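You operate a simulated robot arm through the tools that you are given. There is no shell and no other tool. Be economical: measure what you need, move in short steps, check, and stop when the job is done.

The job below is to be done with a simulated two-armed robot. You get a single attempt, and the scene is never put back.

TASK
Fit the key, select setup, jog out till the display shows 20 cm.
Fine: keep clear of the frame while it moves; turn the mode knob to off at the end.

The check looks at the end state, three seconds after you hand in, the way a careful person would. Anything else that was tipped, shoved, dropped, spilled or broken makes it a failure.

THE ROBOT
Two 6-joint arms with two-finger parallel grippers on one trunk, on a base that drives. Base frame: it is fixed to the floor where the robot stands at the start and does not move with it; the origin is under the middle of the robot, x ahead of it, y to its left, z up; the surface under the hand at the start is at about z = 88. Readings come in cm, degrees, newtons and seconds.
The left shoulder is at the start at [5, 17, 130.8], the right one opposite. Each reaches about 109.2 cm from its shoulder. Places, roughly: belt knob [-140, 200, 50]; belt lock lever [-160, 200, 30]; blue button [60, 100, 100]; grease line knob [-120, 310, 50]; green button [-150, 200, 80]; idler lever [-160, 200, 50]; key socket of the console [60, 40, 90]; lever of the orange rail stop [-130, 240, 90]; lock lever of foot one [-120, 230, 50]; lock lever of foot two [-120, 360, 50]; lock lever of the aiming box [-110, 200, 90]; mode knob [70, 60, 100]; orange button [-140, 200, 40]; orange rail stop [-130, 230, 80]; pattern knob [70, 90, 100]; red button [-150, 200, 80]. Payload 1.57 kg a hand.
The TCP of each hand is the grasp point between the finger pads, 3 cm short of the fingertips. In the tool frame z runs along the fingers and y along their closing line. The gripper opens to 8 cm. The fingers are 1.7 cm wide and 1.2 cm thick; the gripper's body (4 by 8.2 cm) begins 8 cm behind the TCP.
Orientation is told as [roll, pitch, yaw] about the base's x, y, z axes, in that order, counted from this pose: with the fingers straight down and closing along the base's y, the tool's x points along the base's -x, its y along +y and its z along -z.

THE INTERFACE
- The arms move only by the tool drive_tool. It takes "left_steps", "right_steps" or both (then of equal length, played together; a hand with none holds still); each is a list of rows, each a list of 7 numbers: the turn, a rotation vector about the base's x, y, z in degrees, then the shift along the base's x, y, z in cm, then the gripper command, from -1 (shut) to 1 (fully open), values between in proportion. In form: [[ax, ay, az, dx, dy, dz, jaw], ...]. A call has 1 to 20 rows; each row shifts and turns the commanded pose from where the row before left it. Each row takes 0.2 s and may step no farther than 5 cm and 8.6 degrees from the row before; otherwise, or with a gripper value out of range, the whole call is refused. Where a pose cannot be reached the arm comes as near as it can. A force on the tool above 40 N (or 10 N above the force at the start of the call, whichever is more), or a blocked arm, ends the call early, and 0.2 s more pass. The fingers move at their own pace (about 7.2 cm/s each) and stop on an object; they squeeze with about 31 N. The grip force told is the motor's: it shows also when the fingers shut on nothing. Time passes only in rows, and 0.2 s behind the last, so rows that do not move let the fingers close. It gives the time, the measured TCP pose, the force on the tool (base axes), the opening and the grip force at its end, in the units of the frame above (readings bear some noise), with the torque about the TCP (base axes, N m) and any sound that the robot's microphone picked up.
- Cameras (640 x 400 px; columns grow to the right, rows downward): "scene" is now at [3.49, 1.85, 186.94]; the picture's right is [0.26, -0.97, 0.00], its down [-0.77, -0.21, -0.60] and it looks along [0.58, 0.16, -0.80] (base axes); focal length 248 px, centre (320, 200). "left" rides on the left gripper at [7.2, 0.7, -12.2] in its tool frame; the picture's right is [-0.09, 1.00, 0.00], its down [-0.84, -0.08, -0.54] and it looks along [-0.54, -0.05, 0.84] (tool axes); focal length 238 px, centre (320, 200). "right" rides on the right gripper at [7.2, -0.7, -12.2] in its tool frame; the picture's right is [0.09, 1.00, 0.00], its down [-0.84, 0.08, -0.54] and it looks along [-0.54, 0.05, 0.84] (tool axes); focal length 238 px, centre (320, 200). There is no depth. A picture from a camera that has moved, and an enlarged one, comes with that camera's place and axes in the base frame and with its lens.
- capture(camera): a new picture of that camera. No time passes.
- move_column(by): slides the trunk up (or, below 0, down) by that many cm; the arms and the scene camera ride with it, the base frame stays. It gives what a move gives, with no picture.
- steer(legs): drives the robot by 1 to 6 legs, each [ahead, left, turn to the left] in cm, cm and degrees, along the robot's own axes; the way and the turn of a leg run together, so that a leg with both is an arc; at most 150 cm and 180 degrees a leg. The arms and the cameras ride along, it lands a little off, and it stops where it bumps. It gives what a move gives.
- pan_tilt(pan, tilt): turns the head with the scene camera to pan (to the left, within 86 degrees either way) and tilt (down, from -29 to 69), counted from straight ahead of the robot. It gives what a move gives.
- inspect(camera, box): a new picture of the part [left, top, right, bottom] of that camera's present view, enlarged. No time passes.
- finish_job(): hands the job in; it is judged then, once.

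Work in short steps. Places have to be worked out from the pictures, the camera data and where the tool is seen: move nearer, look again, correct. Check each grasp and each placing, and mend what went wrong. You have 120 turns and 88 pictures in all, those below and enlarged ones among them. Open the grippers and draw the arms clear of the work before you hand the job in, unless the task says otherwise; then end with one line.

The tools are called after "Emit:" as name(argument=value, ...) on one line, values as JSON. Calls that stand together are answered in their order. drive_tool: Moves the arms, as the interface text tells. Its arguments: {"type":"object","properties":{"left_steps":{"type":"array","items":{"type":"array","items":{"type":"number"}}},"right_steps":{"type":"array","items":{"type":"array","items":{"type":"number"}}}},"required":[]} The other tools are called the same way: move_column (by) slides the trunk up or down; steer (legs) drives the base; pan_tilt (pan, tilt) turns the head that bears the scene camera; capture (camera) takes a picture; inspect (camera, box) takes an enlarged picture of a part of a camera's view; finish_job () hands the job in.

At the start:

```text
clock: 0.0
left_tcp_pos: [42.91, 47.26, 119.68]
left_orientation: [0.0, 0.0, 0.1]
left_contact_force: [-0.4, -0.8, -0.7]
left_ft_torque: [0.01, -0.02, 0.0]
left_gripper_width: 7.99
left_grasp_force: 0.0
right_tcp_pos: [75.99, 3.92, 119.84]
right_orientation: [0.0, -0.1, 0.0]
right_contact_force: [0.0, 1.3, 0.2]
right_ft_torque: [0.03, 0.04, -0.01]
right_gripper_width: 8.01
right_grasp_force: 0.1
trunk travel left (down, up): [-92.3, 4.7]
robot x, y, heading: [-0.21, 0.03, -0.1]
head pan, tilt: [15.1, 52.9]
```

scene: 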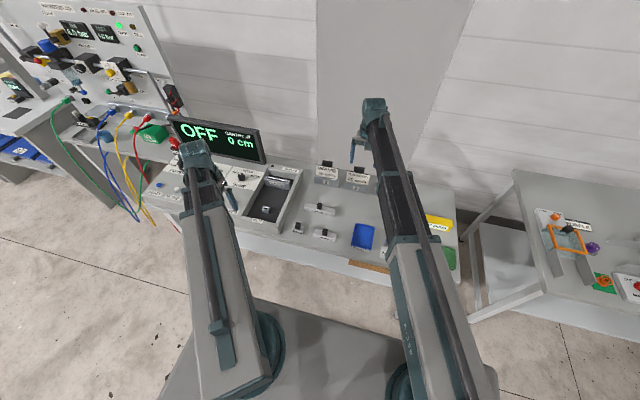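
right: 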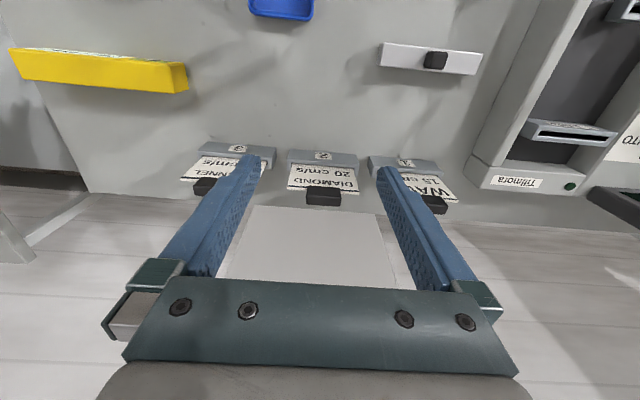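
left: 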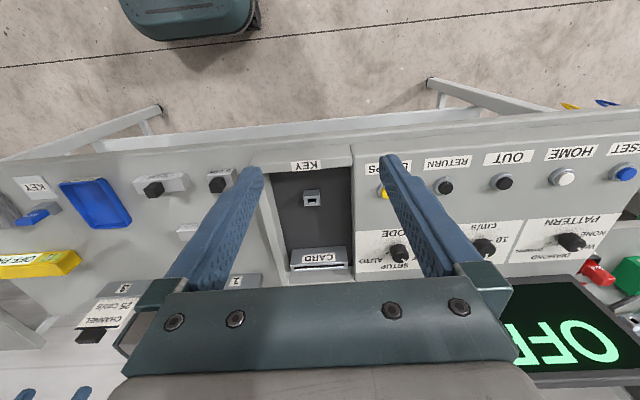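

The console shows a key socket, a card slot, buttons and knobs; a blue key-like thing lies at the left of the left-hand picture. I enlarge a few regions to read the details.

Emit:
inspect(camera="left", box=[0, 150, 260, 312])

Emit:
inspect(camera="left", box=[340, 120, 640, 307])

Emit:
inspect(camera="scene", box=[150, 100, 470, 300])

```text
2.46 times, centred on (130, 231) of left
camera zoom: at [35.55, 47.88, 132.0], right [0.09, 1.0, 0.0], down [0.84, -0.08, 0.54], along [0.54, -0.05, -0.84], focal length 587 px, centre (788, 124)
```

zoom: 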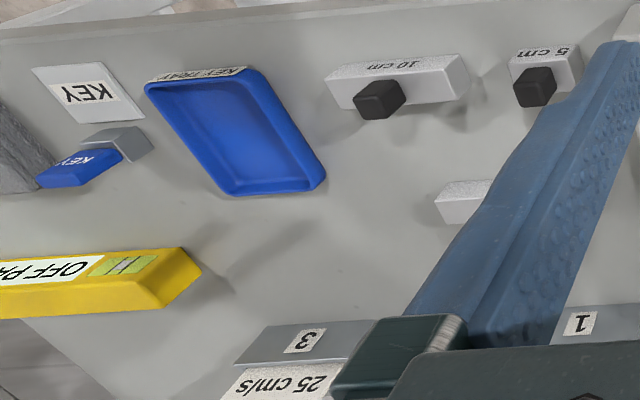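

```text
2.13 times, centred on (490, 214) of left
camera zoom: at [35.55, 47.88, 132.0], right [0.09, 1.0, 0.0], down [0.84, -0.08, 0.54], along [0.54, -0.05, -0.84], focal length 508 px, centre (-43, 171)
```

zoom: 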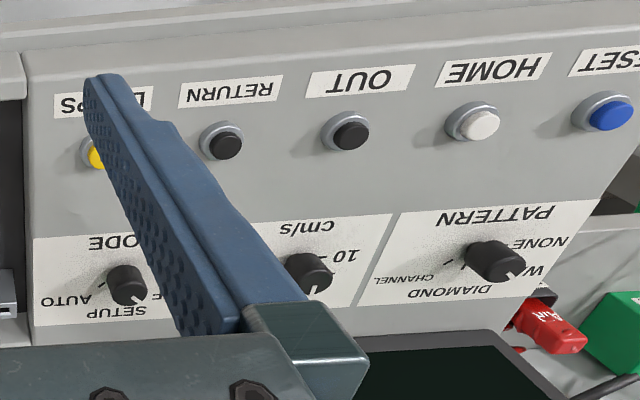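

```text
2.00 times, centred on (310, 200) of scene
camera zoom: at [3.49, 1.85, 186.94], right [0.26, -0.97, 0.0], down [-0.77, -0.21, -0.6], along [0.58, 0.16, -0.8], focal length 495 px, centre (340, 200)
```

zoom: 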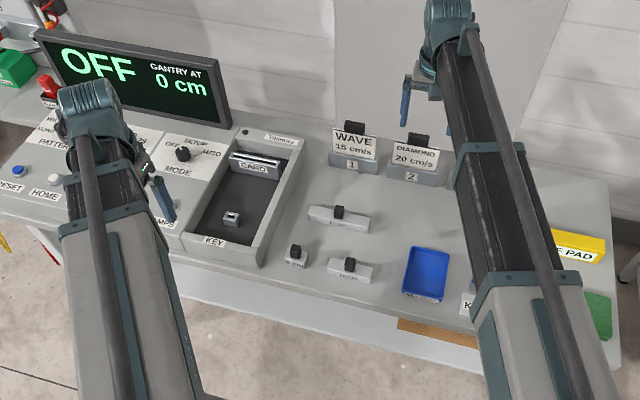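

Key seems to be at about (61,-18,90). I look around to the left and behind to find the moving frame before anything runs.

Emit:
pan_tilt(pan=80, tilt=20)

Emit:
capture(camera="scene")

Emit:
pan_tilt(pan=-20, tilt=50)

Emit:
capture(camera="scene")

```text
clock: 1.4
left_tcp_pos: [42.86, 47.21, 119.69]
left_orientation: [0.1, 0.0, 0.1]
left_contact_force: [-0.3, 0.1, 0.2]
left_ft_torque: [0.0, 0.0, 0.01]
left_gripper_width: 8.02
left_grasp_force: 0.0
right_tcp_pos: [75.99, 3.93, 119.71]
right_orientation: [0.0, 0.1, 0.0]
right_contact_force: [0.6, 0.0, 1.1]
right_ft_torque: [0.0, -0.01, 0.0]
right_gripper_width: 7.98
right_grasp_force: 0.1
trunk travel left (down, up): [-92.3, 4.7]
robot x, y, heading: [0.02, -0.12, 0.2]
head pan, tilt: [80.0, 20.0]
```

```text
81 pictures are left
camera scene: at [-2.05, 9.08, 191.87], right [0.98, -0.17, 0.0], down [-0.06, -0.34, -0.94], along [0.16, 0.93, -0.34], focal length 248 px, centre (320, 200)
```

scene: 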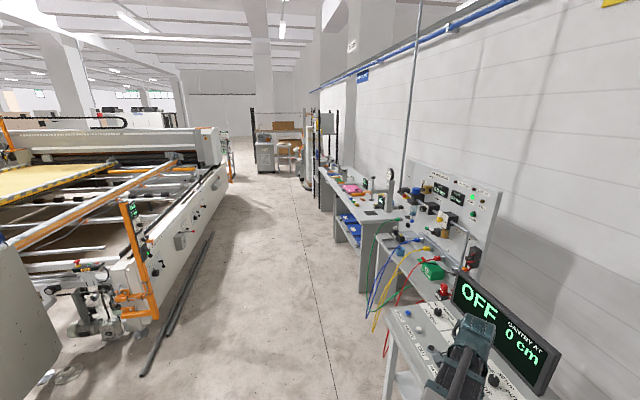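

```text
clock: 3.1
left_tcp_pos: [42.92, 47.15, 119.74]
left_orientation: [0.1, 0.0, 0.0]
left_contact_force: [0.1, -0.1, 0.8]
left_ft_torque: [0.0, -0.01, -0.02]
left_gripper_width: 8.03
left_grasp_force: 0.0
right_tcp_pos: [75.99, 3.87, 119.74]
right_orientation: [0.0, -0.1, 0.0]
right_contact_force: [-0.2, 0.4, -0.2]
right_ft_torque: [0.02, -0.03, 0.02]
right_gripper_width: 8.0
right_grasp_force: 0.1
trunk travel left (down, up): [-92.3, 4.7]
robot x, y, heading: [0.04, -0.13, 0.2]
head pan, tilt: [-20.0, 50.0]
```

```text
80 pictures are left
camera scene: at [3.56, -2.72, 187.31], right [-0.34, -0.94, 0.0], down [-0.72, 0.26, -0.64], along [0.6, -0.22, -0.77], focal length 248 px, centre (320, 200)
```

scene: 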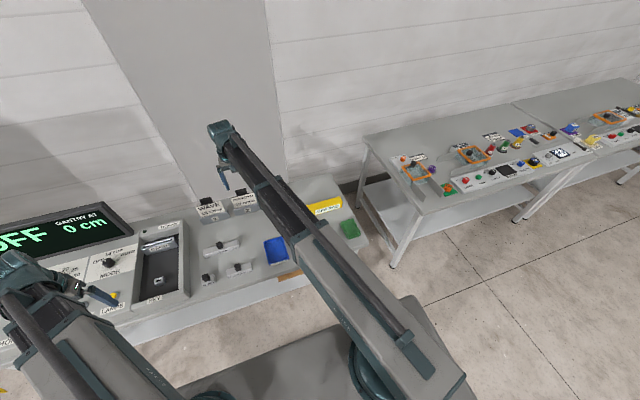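

The quilting gantry is far off to the left-back; the robot and arms are clear of it. I look closer at its rails, and bring the right hand over the key.

Emit:
drive_tool(right_steps=[[0, 0, 0, -3, -3, 0, 1], [0, 0, 0, -3, -3, 0, 1], [0, 0, 0, -3, -3, 0, 1], [0, 0, 0, -2, -3, 0, 1], [0, 0, 0, -2, -3, -2, 1], [0, 0, 0, -2, -3, -3, 1], [0, 0, 0, 0, -3, -3, 1], [0, 0, 0, 0, -1, -3, 1]])

Emit:
capture(camera="right")

Emit:
pan_tilt(pan=86, tilt=25)

Emit:
inspect(camera="scene", box=[0, 80, 320, 280])

```text
clock: 4.9
left_tcp_pos: [42.78, 47.28, 119.83]
left_orientation: [-0.1, 0.0, 0.1]
left_contact_force: [0.1, 0.3, 0.3]
left_ft_torque: [0.02, 0.03, 0.01]
left_gripper_width: 8.0
left_grasp_force: 0.1
right_tcp_pos: [61.04, -17.72, 119.79]
right_orientation: [-0.1, 0.0, 0.0]
right_contact_force: [-0.4, -0.1, 0.4]
right_ft_torque: [0.02, -0.02, -0.01]
right_gripper_width: 8.01
right_grasp_force: 0.0
right hand out of reach, approached as far as the arm can: row 5, 6, 7, 8
trunk travel left (down, up): [-92.3, 4.7]
robot x, y, heading: [-0.09, -0.39, -0.1]
head pan, tilt: [-20.0, 50.0]
```

```text
79 pictures are left
camera right: at [53.83, -18.44, 132.01], right [-0.09, 1.0, 0.0], down [0.84, 0.08, 0.54], along [0.54, 0.05, -0.84], focal length 238 px, centre (320, 200)
```

right: 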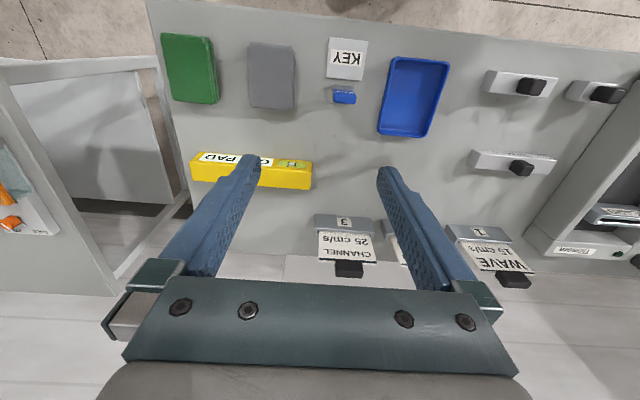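

```text
clock: 6.7
left_tcp_pos: [42.77, 47.15, 119.82]
left_orientation: [0.0, 0.0, 0.2]
left_contact_force: [-0.5, -0.3, -0.2]
left_ft_torque: [0.02, 0.0, -0.01]
left_gripper_width: 8.01
left_grasp_force: 0.1
right_tcp_pos: [60.98, -17.69, 119.77]
right_orientation: [0.0, 0.0, 0.0]
right_contact_force: [0.3, 0.7, -0.2]
right_ft_torque: [-0.04, -0.01, -0.01]
right_gripper_width: 7.98
right_grasp_force: 0.1
trunk travel left (down, up): [-92.3, 4.7]
robot x, y, heading: [0.16, 0.43, 0.1]
head pan, tilt: [85.9, 25.0]
```

```text
2.00 times, centred on (160, 180) of scene
camera zoom: at [-3.02, 9.09, 191.06], right [1.0, -0.07, 0.0], down [-0.03, -0.42, -0.91], along [0.06, 0.9, -0.42], focal length 495 px, centre (640, 240)
```

zoom: 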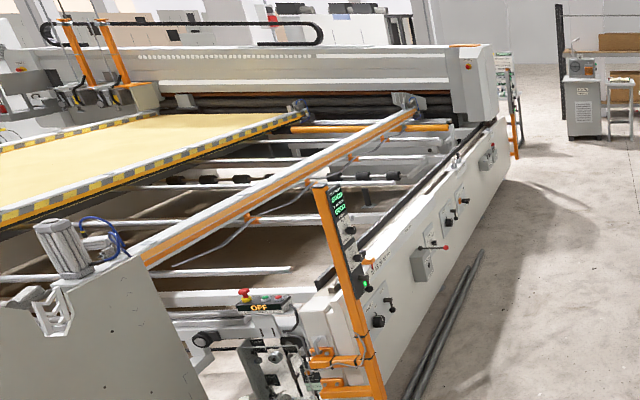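

The key lies at about (60,-14,93), label card beside it. The hand can't go lower with the trunk this high, so I lower the trunk 15 cm.

Emit:
move_column(by=-15)

Emit:
capture(camera="right")

```text
clock: 8.5
left_tcp_pos: [42.8, 47.15, 104.74]
left_orientation: [0.1, 0.0, 0.1]
left_contact_force: [-0.6, 0.0, 0.6]
left_ft_torque: [0.01, 0.02, 0.0]
left_gripper_width: 8.0
left_grasp_force: 0.0
right_tcp_pos: [61.01, -17.67, 104.71]
right_orientation: [0.0, 0.0, 0.0]
right_contact_force: [0.2, 0.0, -0.3]
right_ft_torque: [-0.01, -0.02, 0.0]
right_gripper_width: 7.98
right_grasp_force: 0.1
trunk travel left (down, up): [-77.3, 19.7]
robot x, y, heading: [0.08, 0.45, 0.0]
head pan, tilt: [85.9, 25.0]
```

```text
77 pictures are left
camera right: at [53.84, -18.44, 117.01], right [-0.09, 1.0, 0.0], down [0.84, 0.08, 0.54], along [0.54, 0.05, -0.84], focal length 238 px, centre (320, 200)
```

right: 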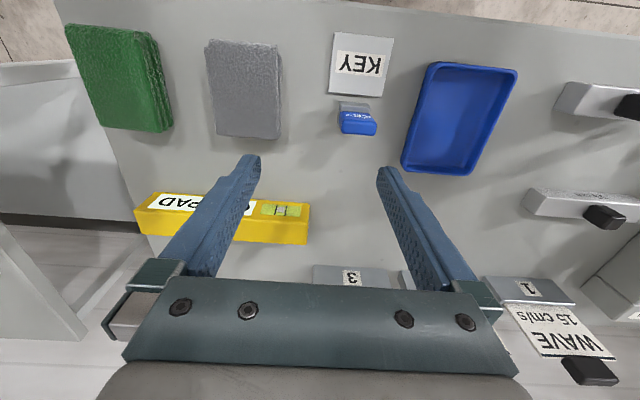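

Emit:
inspect(camera="right", box=[300, 20, 428, 148])

Emit:
inspect(camera="left", box=[220, 130, 400, 290])

```text
3.12 times, centred on (364, 84) of right
camera zoom: at [53.84, -18.44, 117.01], right [-0.09, 1.0, 0.0], down [0.84, 0.08, 0.54], along [0.54, 0.05, -0.84], focal length 745 px, centre (182, 562)
```

zoom: 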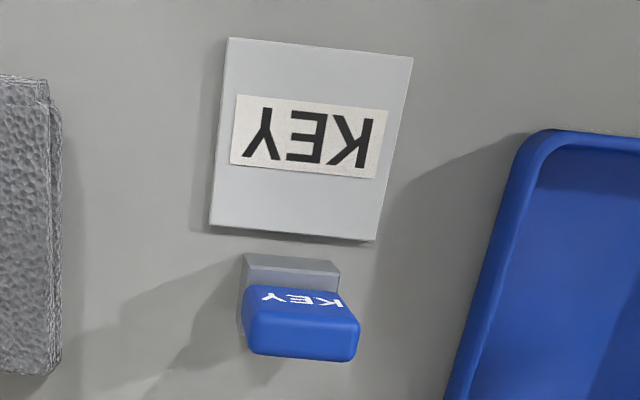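

```text
2.50 times, centred on (310, 210) of left
camera zoom: at [35.54, 47.87, 117.01], right [0.09, 1.0, 0.0], down [0.84, -0.08, 0.54], along [0.54, -0.05, -0.84], focal length 596 px, centre (345, 175)
```

zoom: 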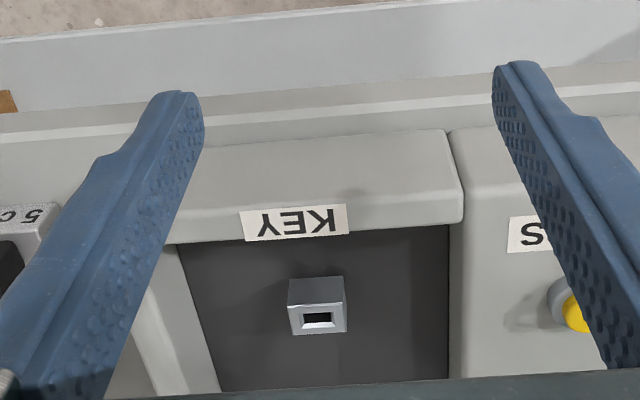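

The key handle (about 3.4 cm along y) stands in a small block at about (59.7,-14.1), top z≈94.5. I centre the right hand over it and come down part way to test reach.

Emit:
drive_tool(right_steps=[[0, 0, 0, -0.6, 1.8, 0, 1], [0, 0, 0, -0.7, 1.7, 0, 1], [0, 0, 0, 0, 0, -2, 1], [0, 0, 0, 0, 0, -2, 1]])

Emit:
capture(camera="right")

```text
clock: 9.5
left_tcp_pos: [42.78, 47.27, 104.86]
left_orientation: [0.0, 0.1, 0.1]
left_contact_force: [-0.1, -0.3, 0.5]
left_ft_torque: [0.01, 0.01, 0.0]
left_gripper_width: 7.99
left_grasp_force: 0.1
right_tcp_pos: [59.72, -14.25, 104.73]
right_orientation: [-0.1, 0.0, 0.0]
right_contact_force: [-0.3, -0.4, -1.0]
right_ft_torque: [0.01, 0.03, -0.03]
right_gripper_width: 7.97
right_grasp_force: 0.0
right hand out of reach, approached as far as the arm can: row 3, 4
trunk travel left (down, up): [-77.3, 19.7]
robot x, y, heading: [-0.11, 0.17, -0.0]
head pan, tilt: [85.9, 25.0]
```

```text
74 pictures are left
camera right: at [52.52, -14.94, 117.0], right [-0.09, 1.0, 0.0], down [0.84, 0.08, 0.54], along [0.54, 0.05, -0.84], focal length 238 px, centre (320, 200)
```

right: 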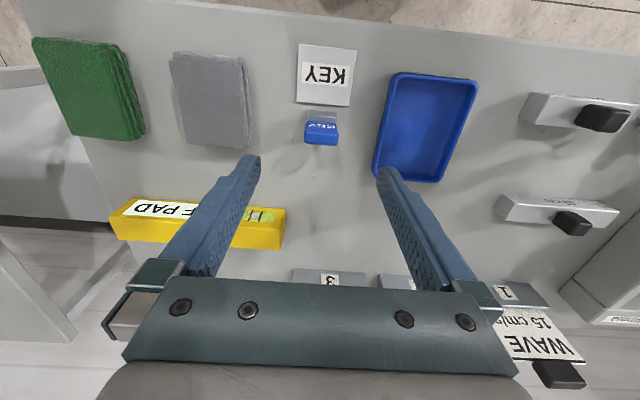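

The arm's own downward range is limited, so I raise the left hand out of the way and use the column for the descent.

Emit:
drive_tool(left_steps=[[0, 0, 0, 0, 0, 4, 1], [0, 0, 0, 0, 0, 4, 1], [0, 0, 0, 0, 0, 4, 1]])

Emit:
move_column(by=-5)

Emit:
inspect(camera="right", box=[240, 60, 400, 160])

```text
clock: 10.3
left_tcp_pos: [42.78, 47.32, 104.82]
left_orientation: [0.0, -0.1, 0.1]
left_contact_force: [1.2, -0.1, -0.3]
left_ft_torque: [-0.02, -0.01, 0.02]
left_gripper_width: 8.01
left_grasp_force: 0.0
left hand out of reach, approached as far as the arm can: row 1, 2, 3
right_tcp_pos: [59.77, -14.21, 104.79]
right_orientation: [0.0, 0.1, -0.1]
right_contact_force: [0.0, 0.3, -0.6]
right_ft_torque: [-0.01, 0.0, 0.02]
right_gripper_width: 7.98
right_grasp_force: 0.1
trunk travel left (down, up): [-77.3, 19.7]
robot x, y, heading: [-0.13, -0.1, 0.0]
head pan, tilt: [85.9, 25.0]
```

```text
clock: 11.2
left_tcp_pos: [42.82, 47.14, 99.75]
left_orientation: [0.0, 0.0, 0.0]
left_contact_force: [0.3, -0.5, 0.3]
left_ft_torque: [-0.02, 0.01, 0.0]
left_gripper_width: 8.02
left_grasp_force: 0.0
right_tcp_pos: [59.77, -14.18, 99.75]
right_orientation: [0.0, -0.1, 0.0]
right_contact_force: [-0.2, -0.3, 0.0]
right_ft_torque: [0.01, 0.01, 0.02]
right_gripper_width: 7.98
right_grasp_force: 0.0
trunk travel left (down, up): [-72.3, 24.7]
robot x, y, heading: [-0.09, -0.07, -0.1]
head pan, tilt: [85.9, 25.0]
```

```text
4.00 times, centred on (320, 110) of right
camera zoom: at [52.51, -14.95, 112.01], right [-0.09, 1.0, 0.0], down [0.84, 0.08, 0.54], along [0.54, 0.05, -0.84], focal length 953 px, centre (320, 560)
```

zoom: 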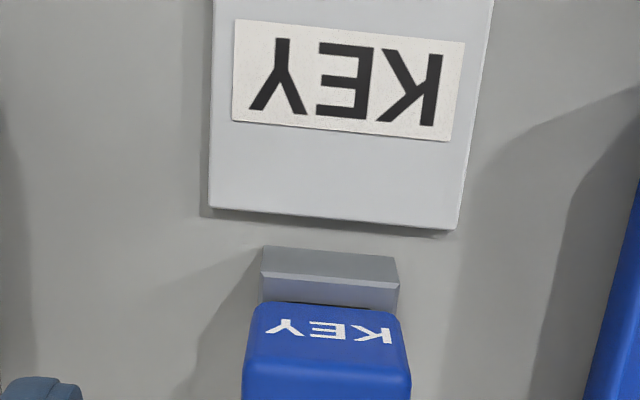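

The column works well for height. I back the left hand slightly from the console edge, then lower the hand onto the key.

Emit:
drive_tool(left_steps=[[0, 0, 0, -2, 0, 0, 1], [0, 0, 0, -1, 0, 0, 1]])

Emit:
move_column(by=-4)

Emit:
capture(camera="right")

Emit:
capture(camera="left")

```text
clock: 11.8
left_tcp_pos: [39.79, 47.26, 99.83]
left_orientation: [0.0, -0.1, 0.0]
left_contact_force: [-0.3, -0.5, -0.2]
left_ft_torque: [0.03, -0.01, -0.01]
left_gripper_width: 8.0
left_grasp_force: 0.1
right_tcp_pos: [59.68, -14.28, 99.74]
right_orientation: [0.0, 0.0, 0.0]
right_contact_force: [-0.3, -0.3, -0.2]
right_ft_torque: [-0.03, -0.03, -0.04]
right_gripper_width: 8.02
right_grasp_force: 0.0
trunk travel left (down, up): [-72.3, 24.7]
robot x, y, heading: [-0.26, -0.07, 0.1]
head pan, tilt: [85.9, 25.0]
```

```text
clock: 12.6
left_tcp_pos: [39.77, 47.16, 95.8]
left_orientation: [-0.1, 0.0, 0.1]
left_contact_force: [-0.2, -0.4, -0.3]
left_ft_torque: [0.01, 0.01, -0.03]
left_gripper_width: 8.02
left_grasp_force: 0.1
right_tcp_pos: [59.65, -14.13, 95.66]
right_orientation: [0.1, 0.0, 0.0]
right_contact_force: [0.4, 0.0, 0.2]
right_ft_torque: [0.02, -0.04, 0.03]
right_gripper_width: 7.98
right_grasp_force: 0.0
trunk travel left (down, up): [-68.3, 28.7]
robot x, y, heading: [-0.23, -0.02, -0.2]
head pan, tilt: [85.9, 25.0]
```

```text
72 pictures are left
camera right: at [52.51, -14.95, 108.01], right [-0.09, 1.0, 0.0], down [0.84, 0.08, 0.54], along [0.54, 0.05, -0.84], focal length 238 px, centre (320, 200)
```

right: 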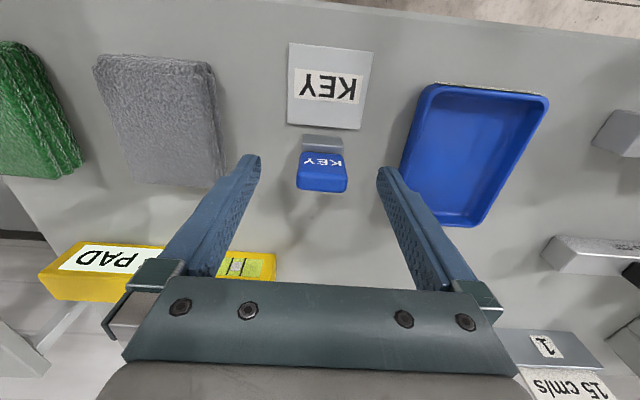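

```text
71 pictures are left
camera left: at [32.54, 47.87, 108.01], right [0.09, 1.0, 0.0], down [0.84, -0.08, 0.54], along [0.54, -0.05, -0.84], focal length 238 px, centre (320, 200)
```

left: 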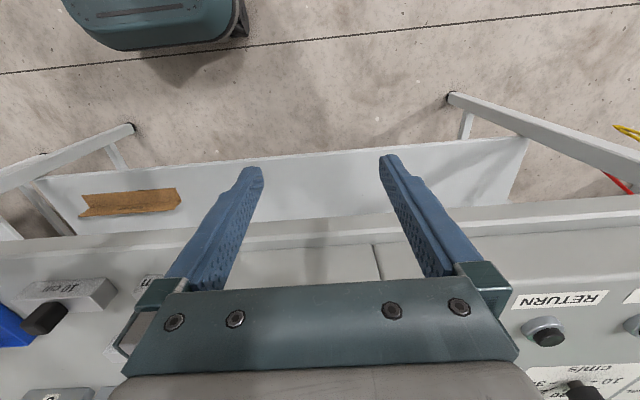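

Triangulating gives the handle at x 59.4–61.1, y −14.1, z 90–93.6, in a low block. I shift +0.5 in x, lower 3.5 and close.

Emit:
drive_tool(right_steps=[[0, 0, 0, 0.5, 0, 0, 1]])

Emit:
move_column(by=-3.5)

Emit:
capture(camera="right")

```text
clock: 13.0
left_tcp_pos: [39.79, 47.25, 95.76]
left_orientation: [0.0, 0.0, 0.1]
left_contact_force: [-0.1, 0.6, 0.2]
left_ft_torque: [-0.03, -0.01, 0.02]
left_gripper_width: 8.01
left_grasp_force: 0.0
right_tcp_pos: [60.14, -14.2, 95.74]
right_orientation: [0.0, 0.0, 0.0]
right_contact_force: [-0.5, 0.6, -0.2]
right_ft_torque: [0.0, 0.01, -0.02]
right_gripper_width: 8.0
right_grasp_force: 0.1
trunk travel left (down, up): [-68.3, 28.7]
robot x, y, heading: [0.08, -0.09, 0.2]
head pan, tilt: [85.9, 25.0]
```

```text
clock: 13.8
left_tcp_pos: [39.82, 47.27, 92.27]
left_orientation: [-0.1, 0.0, 0.1]
left_contact_force: [-0.6, -0.8, -0.6]
left_ft_torque: [-0.02, -0.01, 0.01]
left_gripper_width: 8.01
left_grasp_force: 0.0
right_tcp_pos: [60.2, -14.18, 92.31]
right_orientation: [0.0, 0.0, 0.0]
right_contact_force: [-0.7, 0.3, -0.6]
right_ft_torque: [0.02, -0.03, -0.02]
right_gripper_width: 8.01
right_grasp_force: 0.0
trunk travel left (down, up): [-64.8, 32.2]
robot x, y, heading: [-0.12, 0.05, -0.0]
head pan, tilt: [85.9, 25.0]
```

```text
70 pictures are left
camera right: at [53.01, -14.95, 104.51], right [-0.09, 1.0, 0.0], down [0.84, 0.08, 0.54], along [0.54, 0.05, -0.84], focal length 238 px, centre (320, 200)
```

right: 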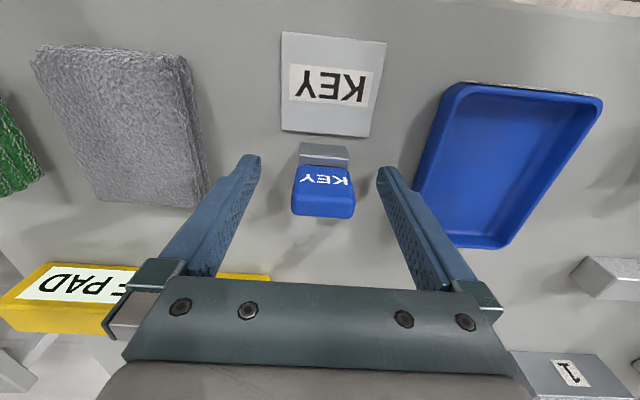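

The key is centred between the fingers, handle z≈89.5–92.8, x≈60.7. I shift 0.4 more and close.

Emit:
drive_tool(right_steps=[[0, 0, 0, 0.4, 0, 0, 1], [0, 0, 0, 0, 0, 0, -1], [0, 0, 0, 0, 0, 0, -1], [0, 0, 0, 0, 0, 0, -1], [0, 0, 0, 0, 0, 0, -1]])

Emit:
capture(camera="right")

```text
clock: 15.0
left_tcp_pos: [39.84, 47.25, 92.25]
left_orientation: [0.0, 0.1, 0.1]
left_contact_force: [0.8, 0.3, -0.8]
left_ft_torque: [0.0, 0.0, 0.01]
left_gripper_width: 8.01
left_grasp_force: 0.0
right_tcp_pos: [60.58, -14.12, 92.32]
right_orientation: [-0.1, 0.0, 0.0]
right_contact_force: [0.2, 4.8, -0.1]
right_ft_torque: [0.12, -0.04, -0.01]
right_gripper_width: 3.31
right_grasp_force: 31.1
trunk travel left (down, up): [-64.8, 32.2]
robot x, y, heading: [-0.12, 0.16, -0.3]
head pan, tilt: [85.9, 25.0]
```

```text
69 pictures are left
camera right: at [53.41, -14.87, 104.51], right [-0.09, 1.0, 0.0], down [0.84, 0.08, 0.54], along [0.54, 0.05, -0.84], focal length 238 px, centre (320, 200)
```

right: 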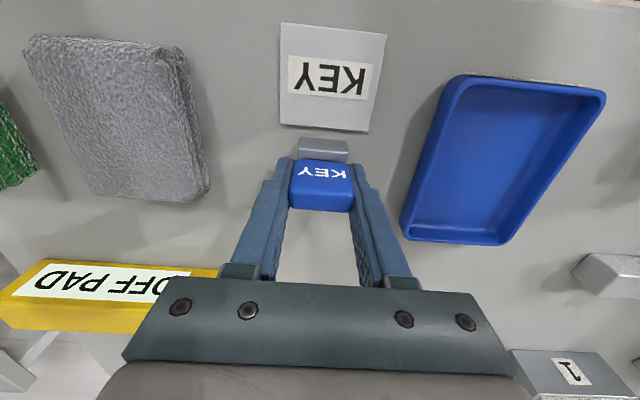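

Key gripped at 3.3 cm width. I lift with the column and check.

Emit:
move_column(by=3)

Emit:
move_column(by=9)

Emit:
capture(camera="right")

```text
clock: 15.8
left_tcp_pos: [39.82, 47.29, 95.4]
left_orientation: [0.0, 0.0, 0.1]
left_contact_force: [-0.5, 0.6, -0.6]
left_ft_torque: [-0.04, -0.03, -0.01]
left_gripper_width: 7.99
left_grasp_force: 0.1
right_tcp_pos: [60.64, -14.13, 95.27]
right_orientation: [0.0, -0.1, 0.0]
right_contact_force: [0.5, -0.9, 0.1]
right_ft_torque: [-0.01, 0.03, 0.02]
right_gripper_width: 3.3
right_grasp_force: 31.2
trunk travel left (down, up): [-67.8, 29.2]
robot x, y, heading: [0.02, 0.11, 0.1]
head pan, tilt: [85.9, 25.0]
```

```text
clock: 17.0
left_tcp_pos: [39.8, 47.32, 104.2]
left_orientation: [0.1, 0.0, 0.1]
left_contact_force: [0.6, 0.2, 0.0]
left_ft_torque: [-0.01, -0.02, -0.02]
left_gripper_width: 8.0
left_grasp_force: 0.0
right_tcp_pos: [60.66, -14.25, 104.31]
right_orientation: [0.0, 0.0, 0.0]
right_contact_force: [-1.0, -0.3, 0.1]
right_ft_torque: [-0.02, -0.02, 0.0]
right_gripper_width: 3.32
right_grasp_force: 31.0
trunk travel left (down, up): [-76.8, 20.2]
robot x, y, heading: [0.28, -0.46, 0.2]
head pan, tilt: [85.9, 25.0]
```

```text
68 pictures are left
camera right: at [53.43, -14.93, 116.49], right [-0.09, 1.0, 0.0], down [0.84, 0.08, 0.54], along [0.54, 0.05, -0.84], focal length 238 px, centre (320, 200)
```

right: 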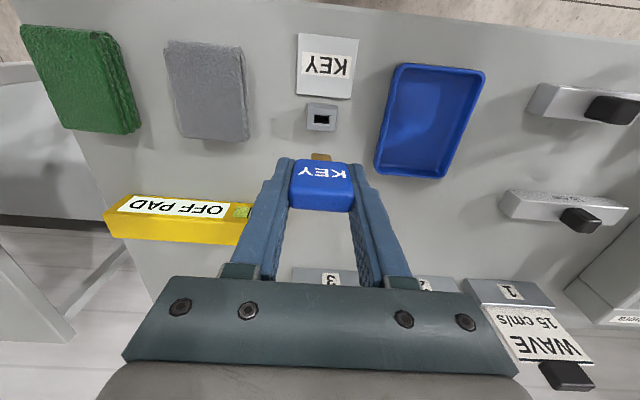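

The brass blade is out and the key is held straight; the empty stand gives me a reference picture (hole at pixel (321,118) when 12 cm above seat). I raise the trunk and drive 45 cm to the left toward the socket.

Emit:
move_column(by=13)

Emit:
steer(legs=[[0, 45, 0]])

Emit:
pan_tilt(pan=0, tilt=50)

Emit:
capture(camera="scene")

Emit:
capture(camera="right")

```text
clock: 18.6
left_tcp_pos: [39.8, 47.26, 117.28]
left_orientation: [0.0, 0.0, 0.2]
left_contact_force: [-0.3, -0.4, -0.5]
left_ft_torque: [-0.01, 0.04, 0.01]
left_gripper_width: 7.97
left_grasp_force: 0.1
right_tcp_pos: [60.51, -14.25, 117.34]
right_orientation: [0.0, 0.0, 0.0]
right_contact_force: [0.2, 0.6, -0.6]
right_ft_torque: [0.03, -0.03, -0.01]
right_gripper_width: 3.31
right_grasp_force: 31.1
trunk travel left (down, up): [-89.8, 7.2]
robot x, y, heading: [0.26, 0.13, 0.0]
head pan, tilt: [85.9, 25.0]
```

```text
clock: 21.3
left_tcp_pos: [39.61, 92.6, 117.16]
left_orientation: [0.0, 0.1, 0.2]
left_contact_force: [1.1, 0.1, -0.9]
left_ft_torque: [-0.01, -0.02, 0.02]
left_gripper_width: 8.0
left_grasp_force: 0.0
right_tcp_pos: [60.69, 31.12, 117.27]
right_orientation: [0.0, 0.0, 0.2]
right_contact_force: [0.0, -0.2, -1.2]
right_ft_torque: [0.02, 0.03, 0.0]
right_gripper_width: 3.31
right_grasp_force: 30.8
trunk travel left (down, up): [-89.8, 7.2]
robot x, y, heading: [-0.35, 44.82, 0.3]
head pan, tilt: [85.9, 25.0]
```

```text
clock: 22.9
left_tcp_pos: [39.59, 92.43, 117.36]
left_orientation: [0.1, 0.0, 0.3]
left_contact_force: [0.0, 0.6, -0.3]
left_ft_torque: [-0.02, 0.0, 0.0]
left_gripper_width: 8.0
left_grasp_force: 0.1
right_tcp_pos: [60.58, 31.06, 117.25]
right_orientation: [0.1, 0.0, 0.2]
right_contact_force: [0.0, -0.5, -1.3]
right_ft_torque: [-0.04, 0.0, -0.02]
right_gripper_width: 3.34
right_grasp_force: 31.1
trunk travel left (down, up): [-89.8, 7.2]
robot x, y, heading: [-0.03, 44.93, 0.2]
head pan, tilt: [0.0, 50.0]
```

```text
67 pictures are left
camera scene: at [3.94, 45.0, 184.81], right [0.0, -1.0, 0.0], down [-0.77, 0.0, -0.64], along [0.64, 0.0, -0.77], focal length 248 px, centre (320, 200)
```

scene: 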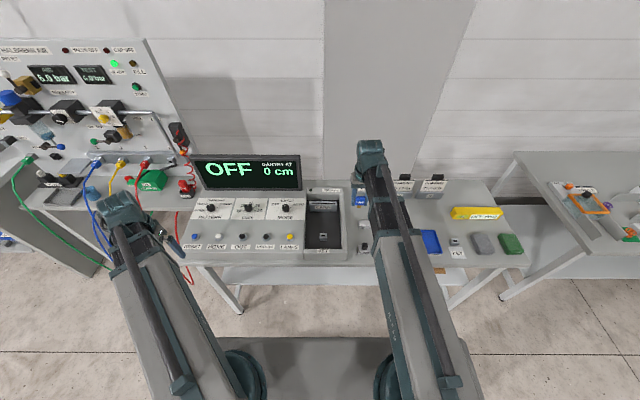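

```text
66 pictures are left
camera right: at [53.38, 30.33, 129.5], right [-0.1, 1.0, 0.0], down [0.84, 0.08, 0.54], along [0.54, 0.05, -0.84], focal length 238 px, centre (320, 200)
```

right: 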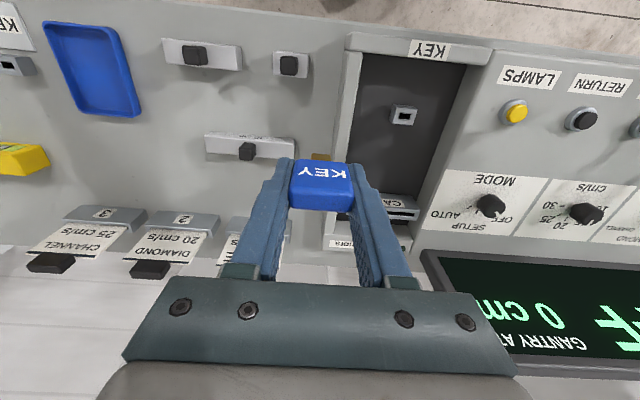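

The socket hole works out at about (61.0,43.8,92). I bring the hand over it at the same offset seen at the stand, then look again.

Emit:
drive_tool(right_steps=[[0, 0, 0, 0.3, 3.2, 0, -1], [0, 0, 0, 0.3, 3.2, 0, -1], [0, 0, 0, 0.2, 3.2, 0, -1], [0, 0, 0, 0.2, 3.1, 0, -1]])

Emit:
move_column(by=-10)

Emit:
capture(camera="right")

```text
clock: 23.9
left_tcp_pos: [39.54, 92.51, 117.22]
left_orientation: [0.0, 0.0, 0.3]
left_contact_force: [-0.1, -0.2, -0.1]
left_ft_torque: [0.01, 0.0, -0.01]
left_gripper_width: 8.01
left_grasp_force: 0.0
right_tcp_pos: [61.65, 43.84, 117.23]
right_orientation: [-0.1, 0.1, 0.1]
right_contact_force: [-0.1, 1.3, -0.7]
right_ft_torque: [0.0, -0.02, -0.03]
right_gripper_width: 3.31
right_grasp_force: 31.1
trunk travel left (down, up): [-89.8, 7.2]
robot x, y, heading: [-0.23, 45.15, 0.0]
head pan, tilt: [0.0, 50.0]
```

```text
clock: 25.3
left_tcp_pos: [39.57, 92.38, 107.19]
left_orientation: [-0.1, 0.0, 0.3]
left_contact_force: [-0.6, -0.4, 0.0]
left_ft_torque: [0.0, 0.04, -0.01]
left_gripper_width: 7.99
left_grasp_force: 0.1
right_tcp_pos: [61.57, 43.72, 107.4]
right_orientation: [0.1, 0.1, 0.2]
right_contact_force: [-0.1, -0.4, -0.6]
right_ft_torque: [0.01, 0.01, -0.01]
right_gripper_width: 3.32
right_grasp_force: 31.6
trunk travel left (down, up): [-79.8, 17.2]
robot x, y, heading: [0.11, 45.33, 0.4]
head pan, tilt: [0.0, 50.0]
```

```text
65 pictures are left
camera right: at [54.39, 43.0, 119.51], right [-0.1, 1.0, 0.0], down [0.84, 0.08, 0.54], along [0.54, 0.05, -0.84], focal length 238 px, centre (320, 200)
```

right: 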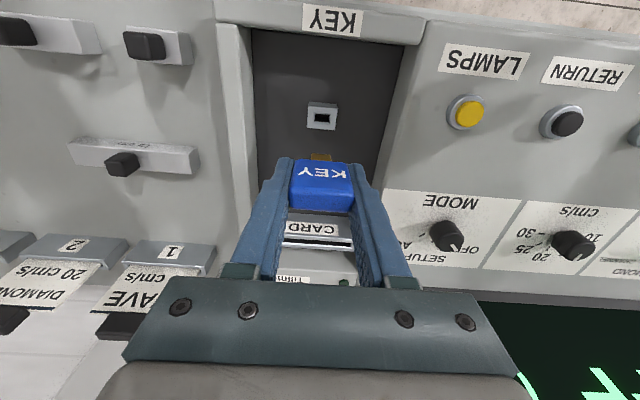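

Hole appears at nearly the identical pixel as the stand reference; triangulated (61.0,43.8,92.2). I lower 6 cm further (blade tip still clear) and zoom.

Emit:
move_column(by=-6)

Emit:
inspect(camera="right", box=[256, 90, 384, 218])

Emit:
inspect(camera="scene", box=[280, 180, 376, 260])

```text
clock: 26.3
left_tcp_pos: [39.46, 92.32, 101.35]
left_orientation: [0.0, 0.0, 0.3]
left_contact_force: [0.0, 0.0, 0.7]
left_ft_torque: [0.0, -0.01, 0.01]
left_gripper_width: 8.02
left_grasp_force: 0.0
right_tcp_pos: [61.53, 43.78, 101.35]
right_orientation: [0.0, 0.0, 0.2]
right_contact_force: [0.3, 0.4, 0.1]
right_ft_torque: [0.02, -0.03, -0.02]
right_gripper_width: 3.31
right_grasp_force: 30.9
trunk travel left (down, up): [-73.8, 23.2]
robot x, y, heading: [-0.27, 44.86, 0.2]
head pan, tilt: [0.0, 50.0]
```

```text
3.12 times, centred on (320, 154) of right
camera zoom: at [54.39, 43.01, 113.51], right [-0.1, 1.0, 0.0], down [0.84, 0.08, 0.54], along [0.54, 0.05, -0.84], focal length 745 px, centre (320, 344)
```

zoom: 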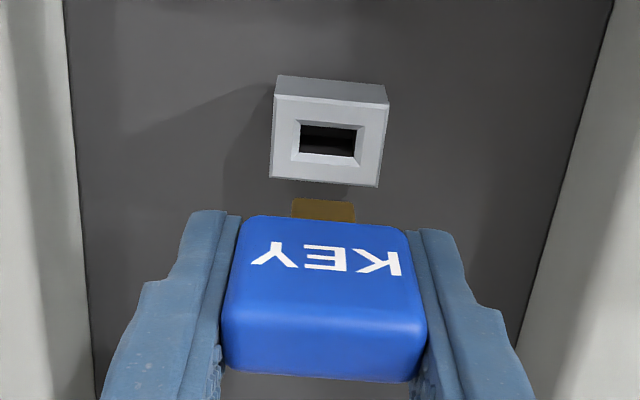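

```text
5.00 times, centred on (328, 220) of scene
camera zoom: at [3.92, 44.98, 168.81], right [0.0, -1.0, 0.0], down [-0.77, 0.0, -0.64], along [0.64, 0.0, -0.77], focal length 1237 px, centre (280, 100)
```

zoom: 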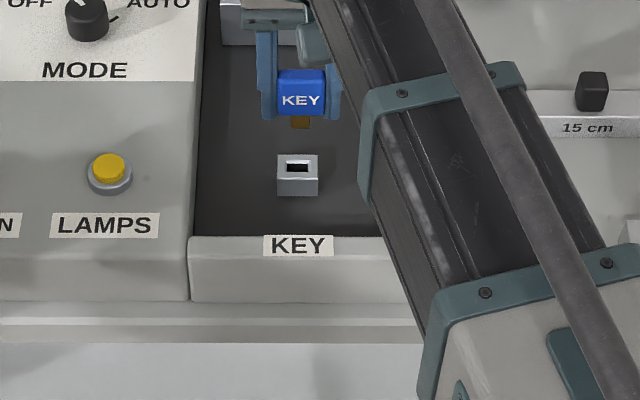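

The blade tip reads about 0.17 cm short in y and 0.1 in x of the chamfered hole. I correct and lower 3 cm for another look.

Emit:
drive_tool(right_steps=[[0, 0, 0, 0.1, 0.17, 0, -1]])

Emit:
move_column(by=-3.5)

Emit:
inspect(camera="right", box=[256, 90, 384, 218])

Emit:
inspect(camera="scene", box=[280, 180, 376, 260])

```text
clock: 26.7
left_tcp_pos: [39.55, 92.37, 101.31]
left_orientation: [0.0, -0.1, 0.3]
left_contact_force: [0.6, 0.5, 0.0]
left_ft_torque: [-0.01, 0.0, 0.01]
left_gripper_width: 8.02
left_grasp_force: 0.0
right_tcp_pos: [61.74, 44.03, 101.28]
right_orientation: [0.1, 0.0, 0.1]
right_contact_force: [0.0, -0.4, -0.5]
right_ft_torque: [0.0, 0.0, -0.03]
right_gripper_width: 3.28
right_grasp_force: 31.0
trunk travel left (down, up): [-73.8, 23.2]
robot x, y, heading: [-0.13, 44.82, 0.3]
head pan, tilt: [0.0, 50.0]
```

```text
clock: 27.4
left_tcp_pos: [39.65, 92.45, 97.69]
left_orientation: [0.0, 0.1, 0.4]
left_contact_force: [0.1, -1.0, 0.1]
left_ft_torque: [0.02, 0.01, -0.02]
left_gripper_width: 7.99
left_grasp_force: 0.1
right_tcp_pos: [61.57, 43.92, 97.76]
right_orientation: [0.0, 0.0, 0.3]
right_contact_force: [0.5, 1.1, -0.5]
right_ft_torque: [-0.04, -0.01, 0.0]
right_gripper_width: 3.29
right_grasp_force: 31.4
trunk travel left (down, up): [-70.3, 26.7]
robot x, y, heading: [-0.37, 45.22, 0.3]
head pan, tilt: [0.0, 50.0]
```

```text
3.12 times, centred on (320, 154) of right
camera zoom: at [54.51, 43.17, 110.01], right [-0.1, 1.0, 0.0], down [0.84, 0.08, 0.54], along [0.54, 0.05, -0.84], focal length 745 px, centre (320, 344)
```

zoom: 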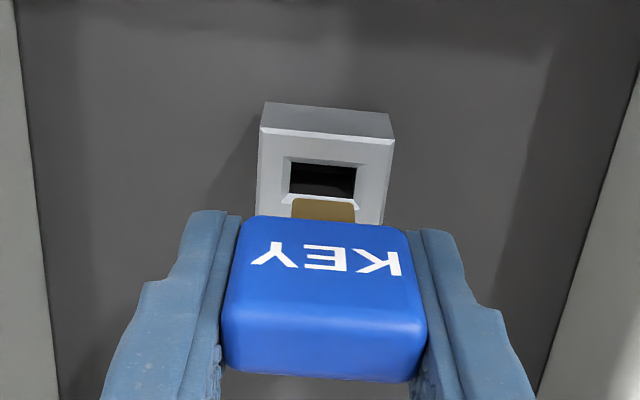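

```text
5.00 times, centred on (328, 220) of scene
camera zoom: at [3.92, 44.98, 165.31], right [0.0, -1.0, 0.0], down [-0.77, 0.0, -0.64], along [0.64, 0.0, -0.77], focal length 1237 px, centre (280, 100)
```

zoom: 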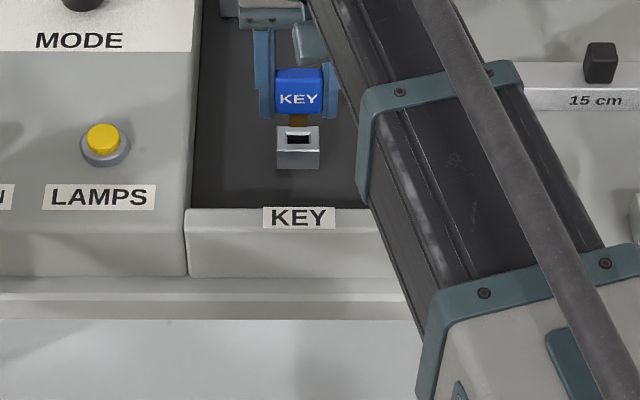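

y looks aligned; x seems about 0.15 too far. I correct and lower a little to see the tip at the chamfer.

Emit:
drive_tool(right_steps=[[0, 0, 0, -0.13, 0, 0, -1]])

Emit:
move_column(by=-1.2)

Emit:
inspect(camera="right", box=[256, 90, 384, 218])

```text
clock: 27.9
left_tcp_pos: [39.58, 92.36, 97.75]
left_orientation: [0.0, -0.1, 0.3]
left_contact_force: [0.0, 0.1, -0.1]
left_ft_torque: [0.02, -0.02, -0.01]
left_gripper_width: 8.0
left_grasp_force: 0.1
right_tcp_pos: [61.59, 43.98, 97.84]
right_orientation: [0.0, 0.0, 0.2]
right_contact_force: [-0.3, 0.3, 1.1]
right_ft_torque: [0.0, -0.02, -0.01]
right_gripper_width: 3.31
right_grasp_force: 31.4
trunk travel left (down, up): [-70.3, 26.7]
robot x, y, heading: [0.08, 45.01, 0.1]
head pan, tilt: [0.0, 50.0]
```

```text
clock: 28.4
left_tcp_pos: [39.56, 92.47, 96.59]
left_orientation: [0.0, 0.0, 0.4]
left_contact_force: [0.0, -1.0, 0.1]
left_ft_torque: [-0.02, -0.03, -0.01]
left_gripper_width: 8.0
left_grasp_force: 0.1
right_tcp_pos: [61.47, 43.92, 96.52]
right_orientation: [0.0, 0.0, 0.3]
right_contact_force: [0.7, 0.0, -0.1]
right_ft_torque: [0.03, -0.02, 0.01]
right_gripper_width: 3.32
right_grasp_force: 30.7
trunk travel left (down, up): [-69.1, 27.9]
robot x, y, heading: [-0.12, 45.02, 0.2]
head pan, tilt: [0.0, 50.0]
```

```text
3.12 times, centred on (320, 154) of right
camera zoom: at [54.36, 43.16, 108.8], right [-0.1, 1.0, 0.0], down [0.84, 0.08, 0.54], along [0.54, 0.05, -0.84], focal length 745 px, centre (320, 344)
```

zoom: 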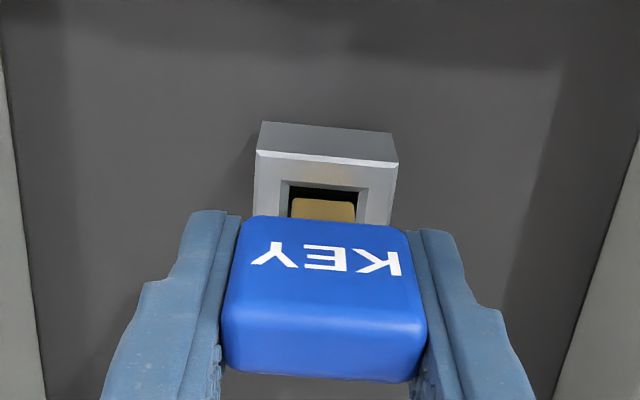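

The blade sits laterally within the hole; I continue down 1.3 cm watching forces.

Emit:
move_column(by=-1.0)

Emit:
inspect(camera="right", box=[256, 90, 384, 218])

```text
clock: 29.0
left_tcp_pos: [39.58, 92.5, 95.7]
left_orientation: [0.0, 0.0, 0.3]
left_contact_force: [-0.3, -0.2, -0.2]
left_ft_torque: [-0.01, 0.01, -0.02]
left_gripper_width: 7.99
left_grasp_force: 0.0
right_tcp_pos: [61.54, 43.9, 95.56]
right_orientation: [0.1, -0.1, 0.3]
right_contact_force: [-0.4, 0.7, -0.2]
right_ft_torque: [0.04, 0.0, 0.04]
right_gripper_width: 3.35
right_grasp_force: 30.9
trunk travel left (down, up): [-68.1, 28.9]
robot x, y, heading: [0.1, 45.15, 0.2]
head pan, tilt: [0.0, 50.0]
```

```text
3.12 times, centred on (320, 154) of right
camera zoom: at [54.36, 43.16, 107.8], right [-0.1, 1.0, 0.0], down [0.84, 0.08, 0.54], along [0.54, 0.05, -0.84], focal length 745 px, centre (320, 344)
```

zoom: 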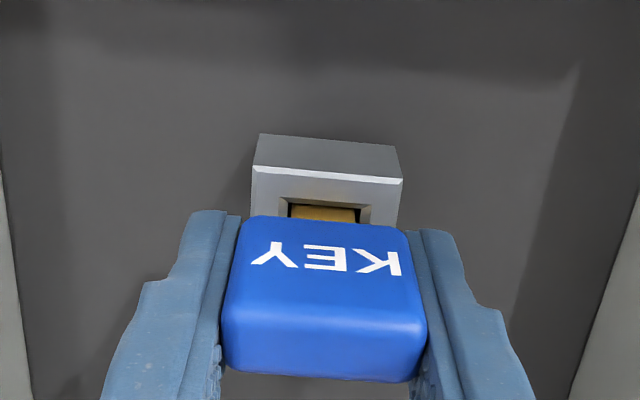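

The tip is in the hole with no force. I lower 1.2 cm more.

Emit:
move_column(by=-1.2)

Emit:
inspect(camera="right", box=[256, 90, 384, 218])

```text
clock: 29.6
left_tcp_pos: [39.49, 92.35, 94.39]
left_orientation: [0.0, 0.0, 0.4]
left_contact_force: [-0.7, 0.4, 0.1]
left_ft_torque: [-0.02, -0.01, -0.02]
left_gripper_width: 7.99
left_grasp_force: 0.0
right_tcp_pos: [61.5, 43.97, 94.43]
right_orientation: [0.0, -0.1, 0.2]
right_contact_force: [4.2, -0.2, 13.9]
right_ft_torque: [-0.01, 0.05, -0.01]
right_gripper_width: 3.32
right_grasp_force: 30.9
trunk travel left (down, up): [-66.9, 30.1]
robot x, y, heading: [0.16, 45.12, 0.0]
head pan, tilt: [0.0, 50.0]
```

```text
3.12 times, centred on (320, 154) of right
camera zoom: at [54.36, 43.17, 106.65], right [-0.1, 1.0, 0.0], down [0.84, 0.08, 0.54], along [0.54, 0.05, -0.84], focal length 745 px, centre (320, 344)
```

zoom: 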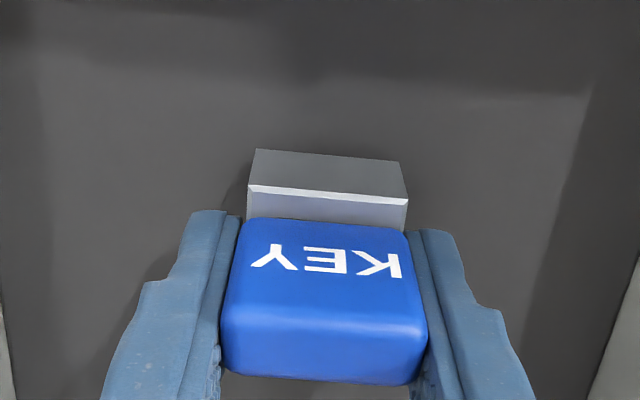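

There is 14 N upward contact; I check from the head camera whether it is seated, comparing the gap under the handle.

Emit:
inspect(camera="scene", box=[290, 170, 370, 220])

Emit:
inspect(camera="scene", box=[180, 130, 340, 230])

```text
8.00 times, centred on (330, 195) of scene
camera zoom: at [3.87, 44.99, 161.94], right [0.0, -1.0, 0.0], down [-0.77, 0.0, -0.64], along [0.64, 0.0, -0.77], focal length 1980 px, centre (240, 240)
```

zoom: 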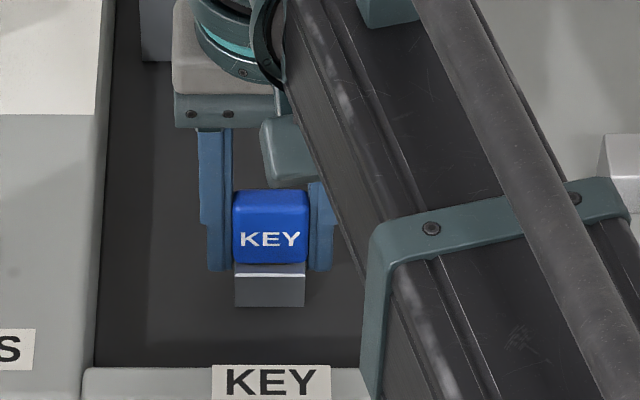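

```text
4.00 times, centred on (260, 180) of scene
camera zoom: at [3.87, 44.99, 161.94], right [0.0, -1.0, 0.0], down [-0.77, 0.0, -0.64], along [0.64, 0.0, -0.77], focal length 990 px, centre (560, 280)
```

zoom: 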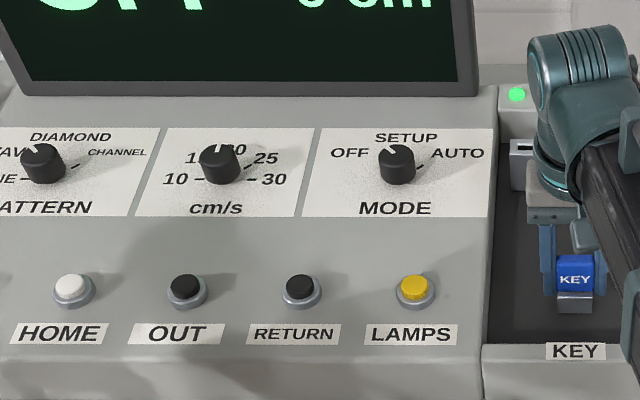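

The console's lamp turned green, so the key is recognised and looks seated. I open the hand, rise and check.

Emit:
drive_tool(right_steps=[[0, 0, 0, 0, 0, 0, 0.3], [0, 0, 0, 0, 0, 0, 0.3], [0, 0, 0, 0, 0, 0, 0.3]])

Emit:
move_column(by=12)

Emit:
capture(camera="right")

```text
clock: 30.4
left_tcp_pos: [39.59, 92.44, 94.44]
left_orientation: [-0.1, 0.0, 0.4]
left_contact_force: [0.4, -0.5, -0.4]
left_ft_torque: [0.01, -0.02, 0.02]
left_gripper_width: 8.02
left_grasp_force: 0.1
right_tcp_pos: [61.59, 44.02, 94.37]
right_orientation: [0.0, 0.0, 0.2]
right_contact_force: [-0.8, -0.9, -0.6]
right_ft_torque: [-0.01, -0.02, -0.05]
right_gripper_width: 5.23
right_grasp_force: 0.1
trunk travel left (down, up): [-66.9, 30.1]
robot x, y, heading: [-0.34, 45.22, 0.0]
head pan, tilt: [0.0, 50.0]
```

```text
clock: 31.9
left_tcp_pos: [39.6, 92.43, 106.29]
left_orientation: [0.0, 0.0, 0.3]
left_contact_force: [0.0, -0.3, 0.4]
left_ft_torque: [0.0, 0.0, 0.02]
left_gripper_width: 8.0
left_grasp_force: 0.1
right_tcp_pos: [61.52, 43.95, 106.36]
right_orientation: [-0.1, 0.1, 0.2]
right_contact_force: [0.3, 0.2, -0.1]
right_ft_torque: [-0.01, -0.01, 0.02]
right_gripper_width: 5.21
right_grasp_force: 0.0
trunk travel left (down, up): [-78.9, 18.1]
robot x, y, heading: [0.07, 45.03, 0.3]
head pan, tilt: [0.0, 50.0]
```

```text
55 pictures are left
camera right: at [54.38, 43.17, 118.59], right [-0.1, 1.0, 0.0], down [0.84, 0.08, 0.54], along [0.54, 0.05, -0.84], focal length 238 px, centre (320, 200)
```

right: 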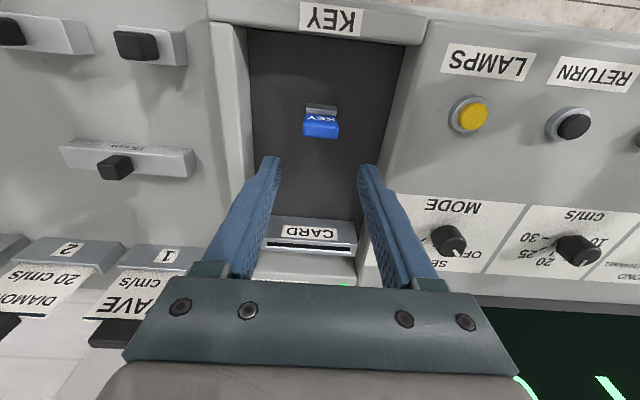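

Key seated. I test whether the right arm can rise on its own and move aside, and zoom the mode knob's pointer.

Emit:
drive_tool(right_steps=[[0, 0, 0, 0, -3, 0, 0.3], [0, 0, 0, 0, -3, 0, 0.3], [0, 0, 0, 0, -3, 0, 0.3], [0, 0, 0, 0, -3, 0, 0.3], [0, 0, 0, 0, -3, 0, 0.3], [0, 0, 0, 0, -3, 0, 0.3], [0, 0, 0, 0, -3, 0, 0.3], [0, 0, 0, 0, 0, 3, 0.3]])

Emit:
inspect(camera="scene", box=[180, 160, 340, 260])

```text
clock: 33.7
left_tcp_pos: [39.6, 92.42, 106.4]
left_orientation: [-0.1, 0.1, 0.3]
left_contact_force: [-0.1, -0.2, 0.4]
left_ft_torque: [0.02, 0.03, -0.02]
left_gripper_width: 7.99
left_grasp_force: 0.0
right_tcp_pos: [61.49, 22.98, 106.42]
right_orientation: [0.0, 0.0, 0.2]
right_contact_force: [0.6, 0.8, 0.4]
right_ft_torque: [-0.01, 0.01, 0.01]
right_gripper_width: 5.19
right_grasp_force: 0.0
right hand out of reach, approached as far as the arm can: row 8
trunk travel left (down, up): [-78.9, 18.1]
robot x, y, heading: [-0.12, 45.4, 0.2]
head pan, tilt: [0.0, 50.0]
```

```text
4.00 times, centred on (260, 210) of scene
camera zoom: at [3.93, 45.01, 173.91], right [0.0, -1.0, 0.0], down [-0.77, 0.0, -0.64], along [0.64, 0.0, -0.77], focal length 990 px, centre (560, 160)
```

zoom: 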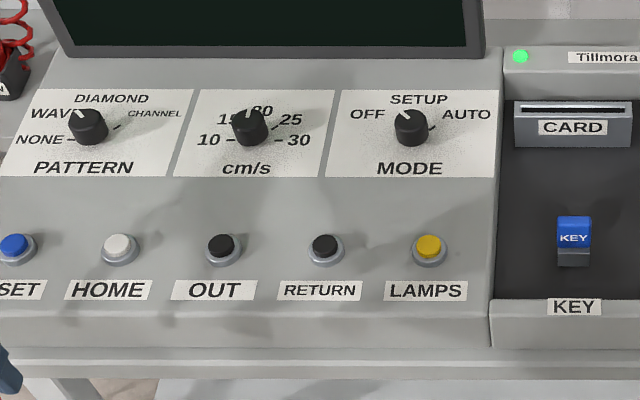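

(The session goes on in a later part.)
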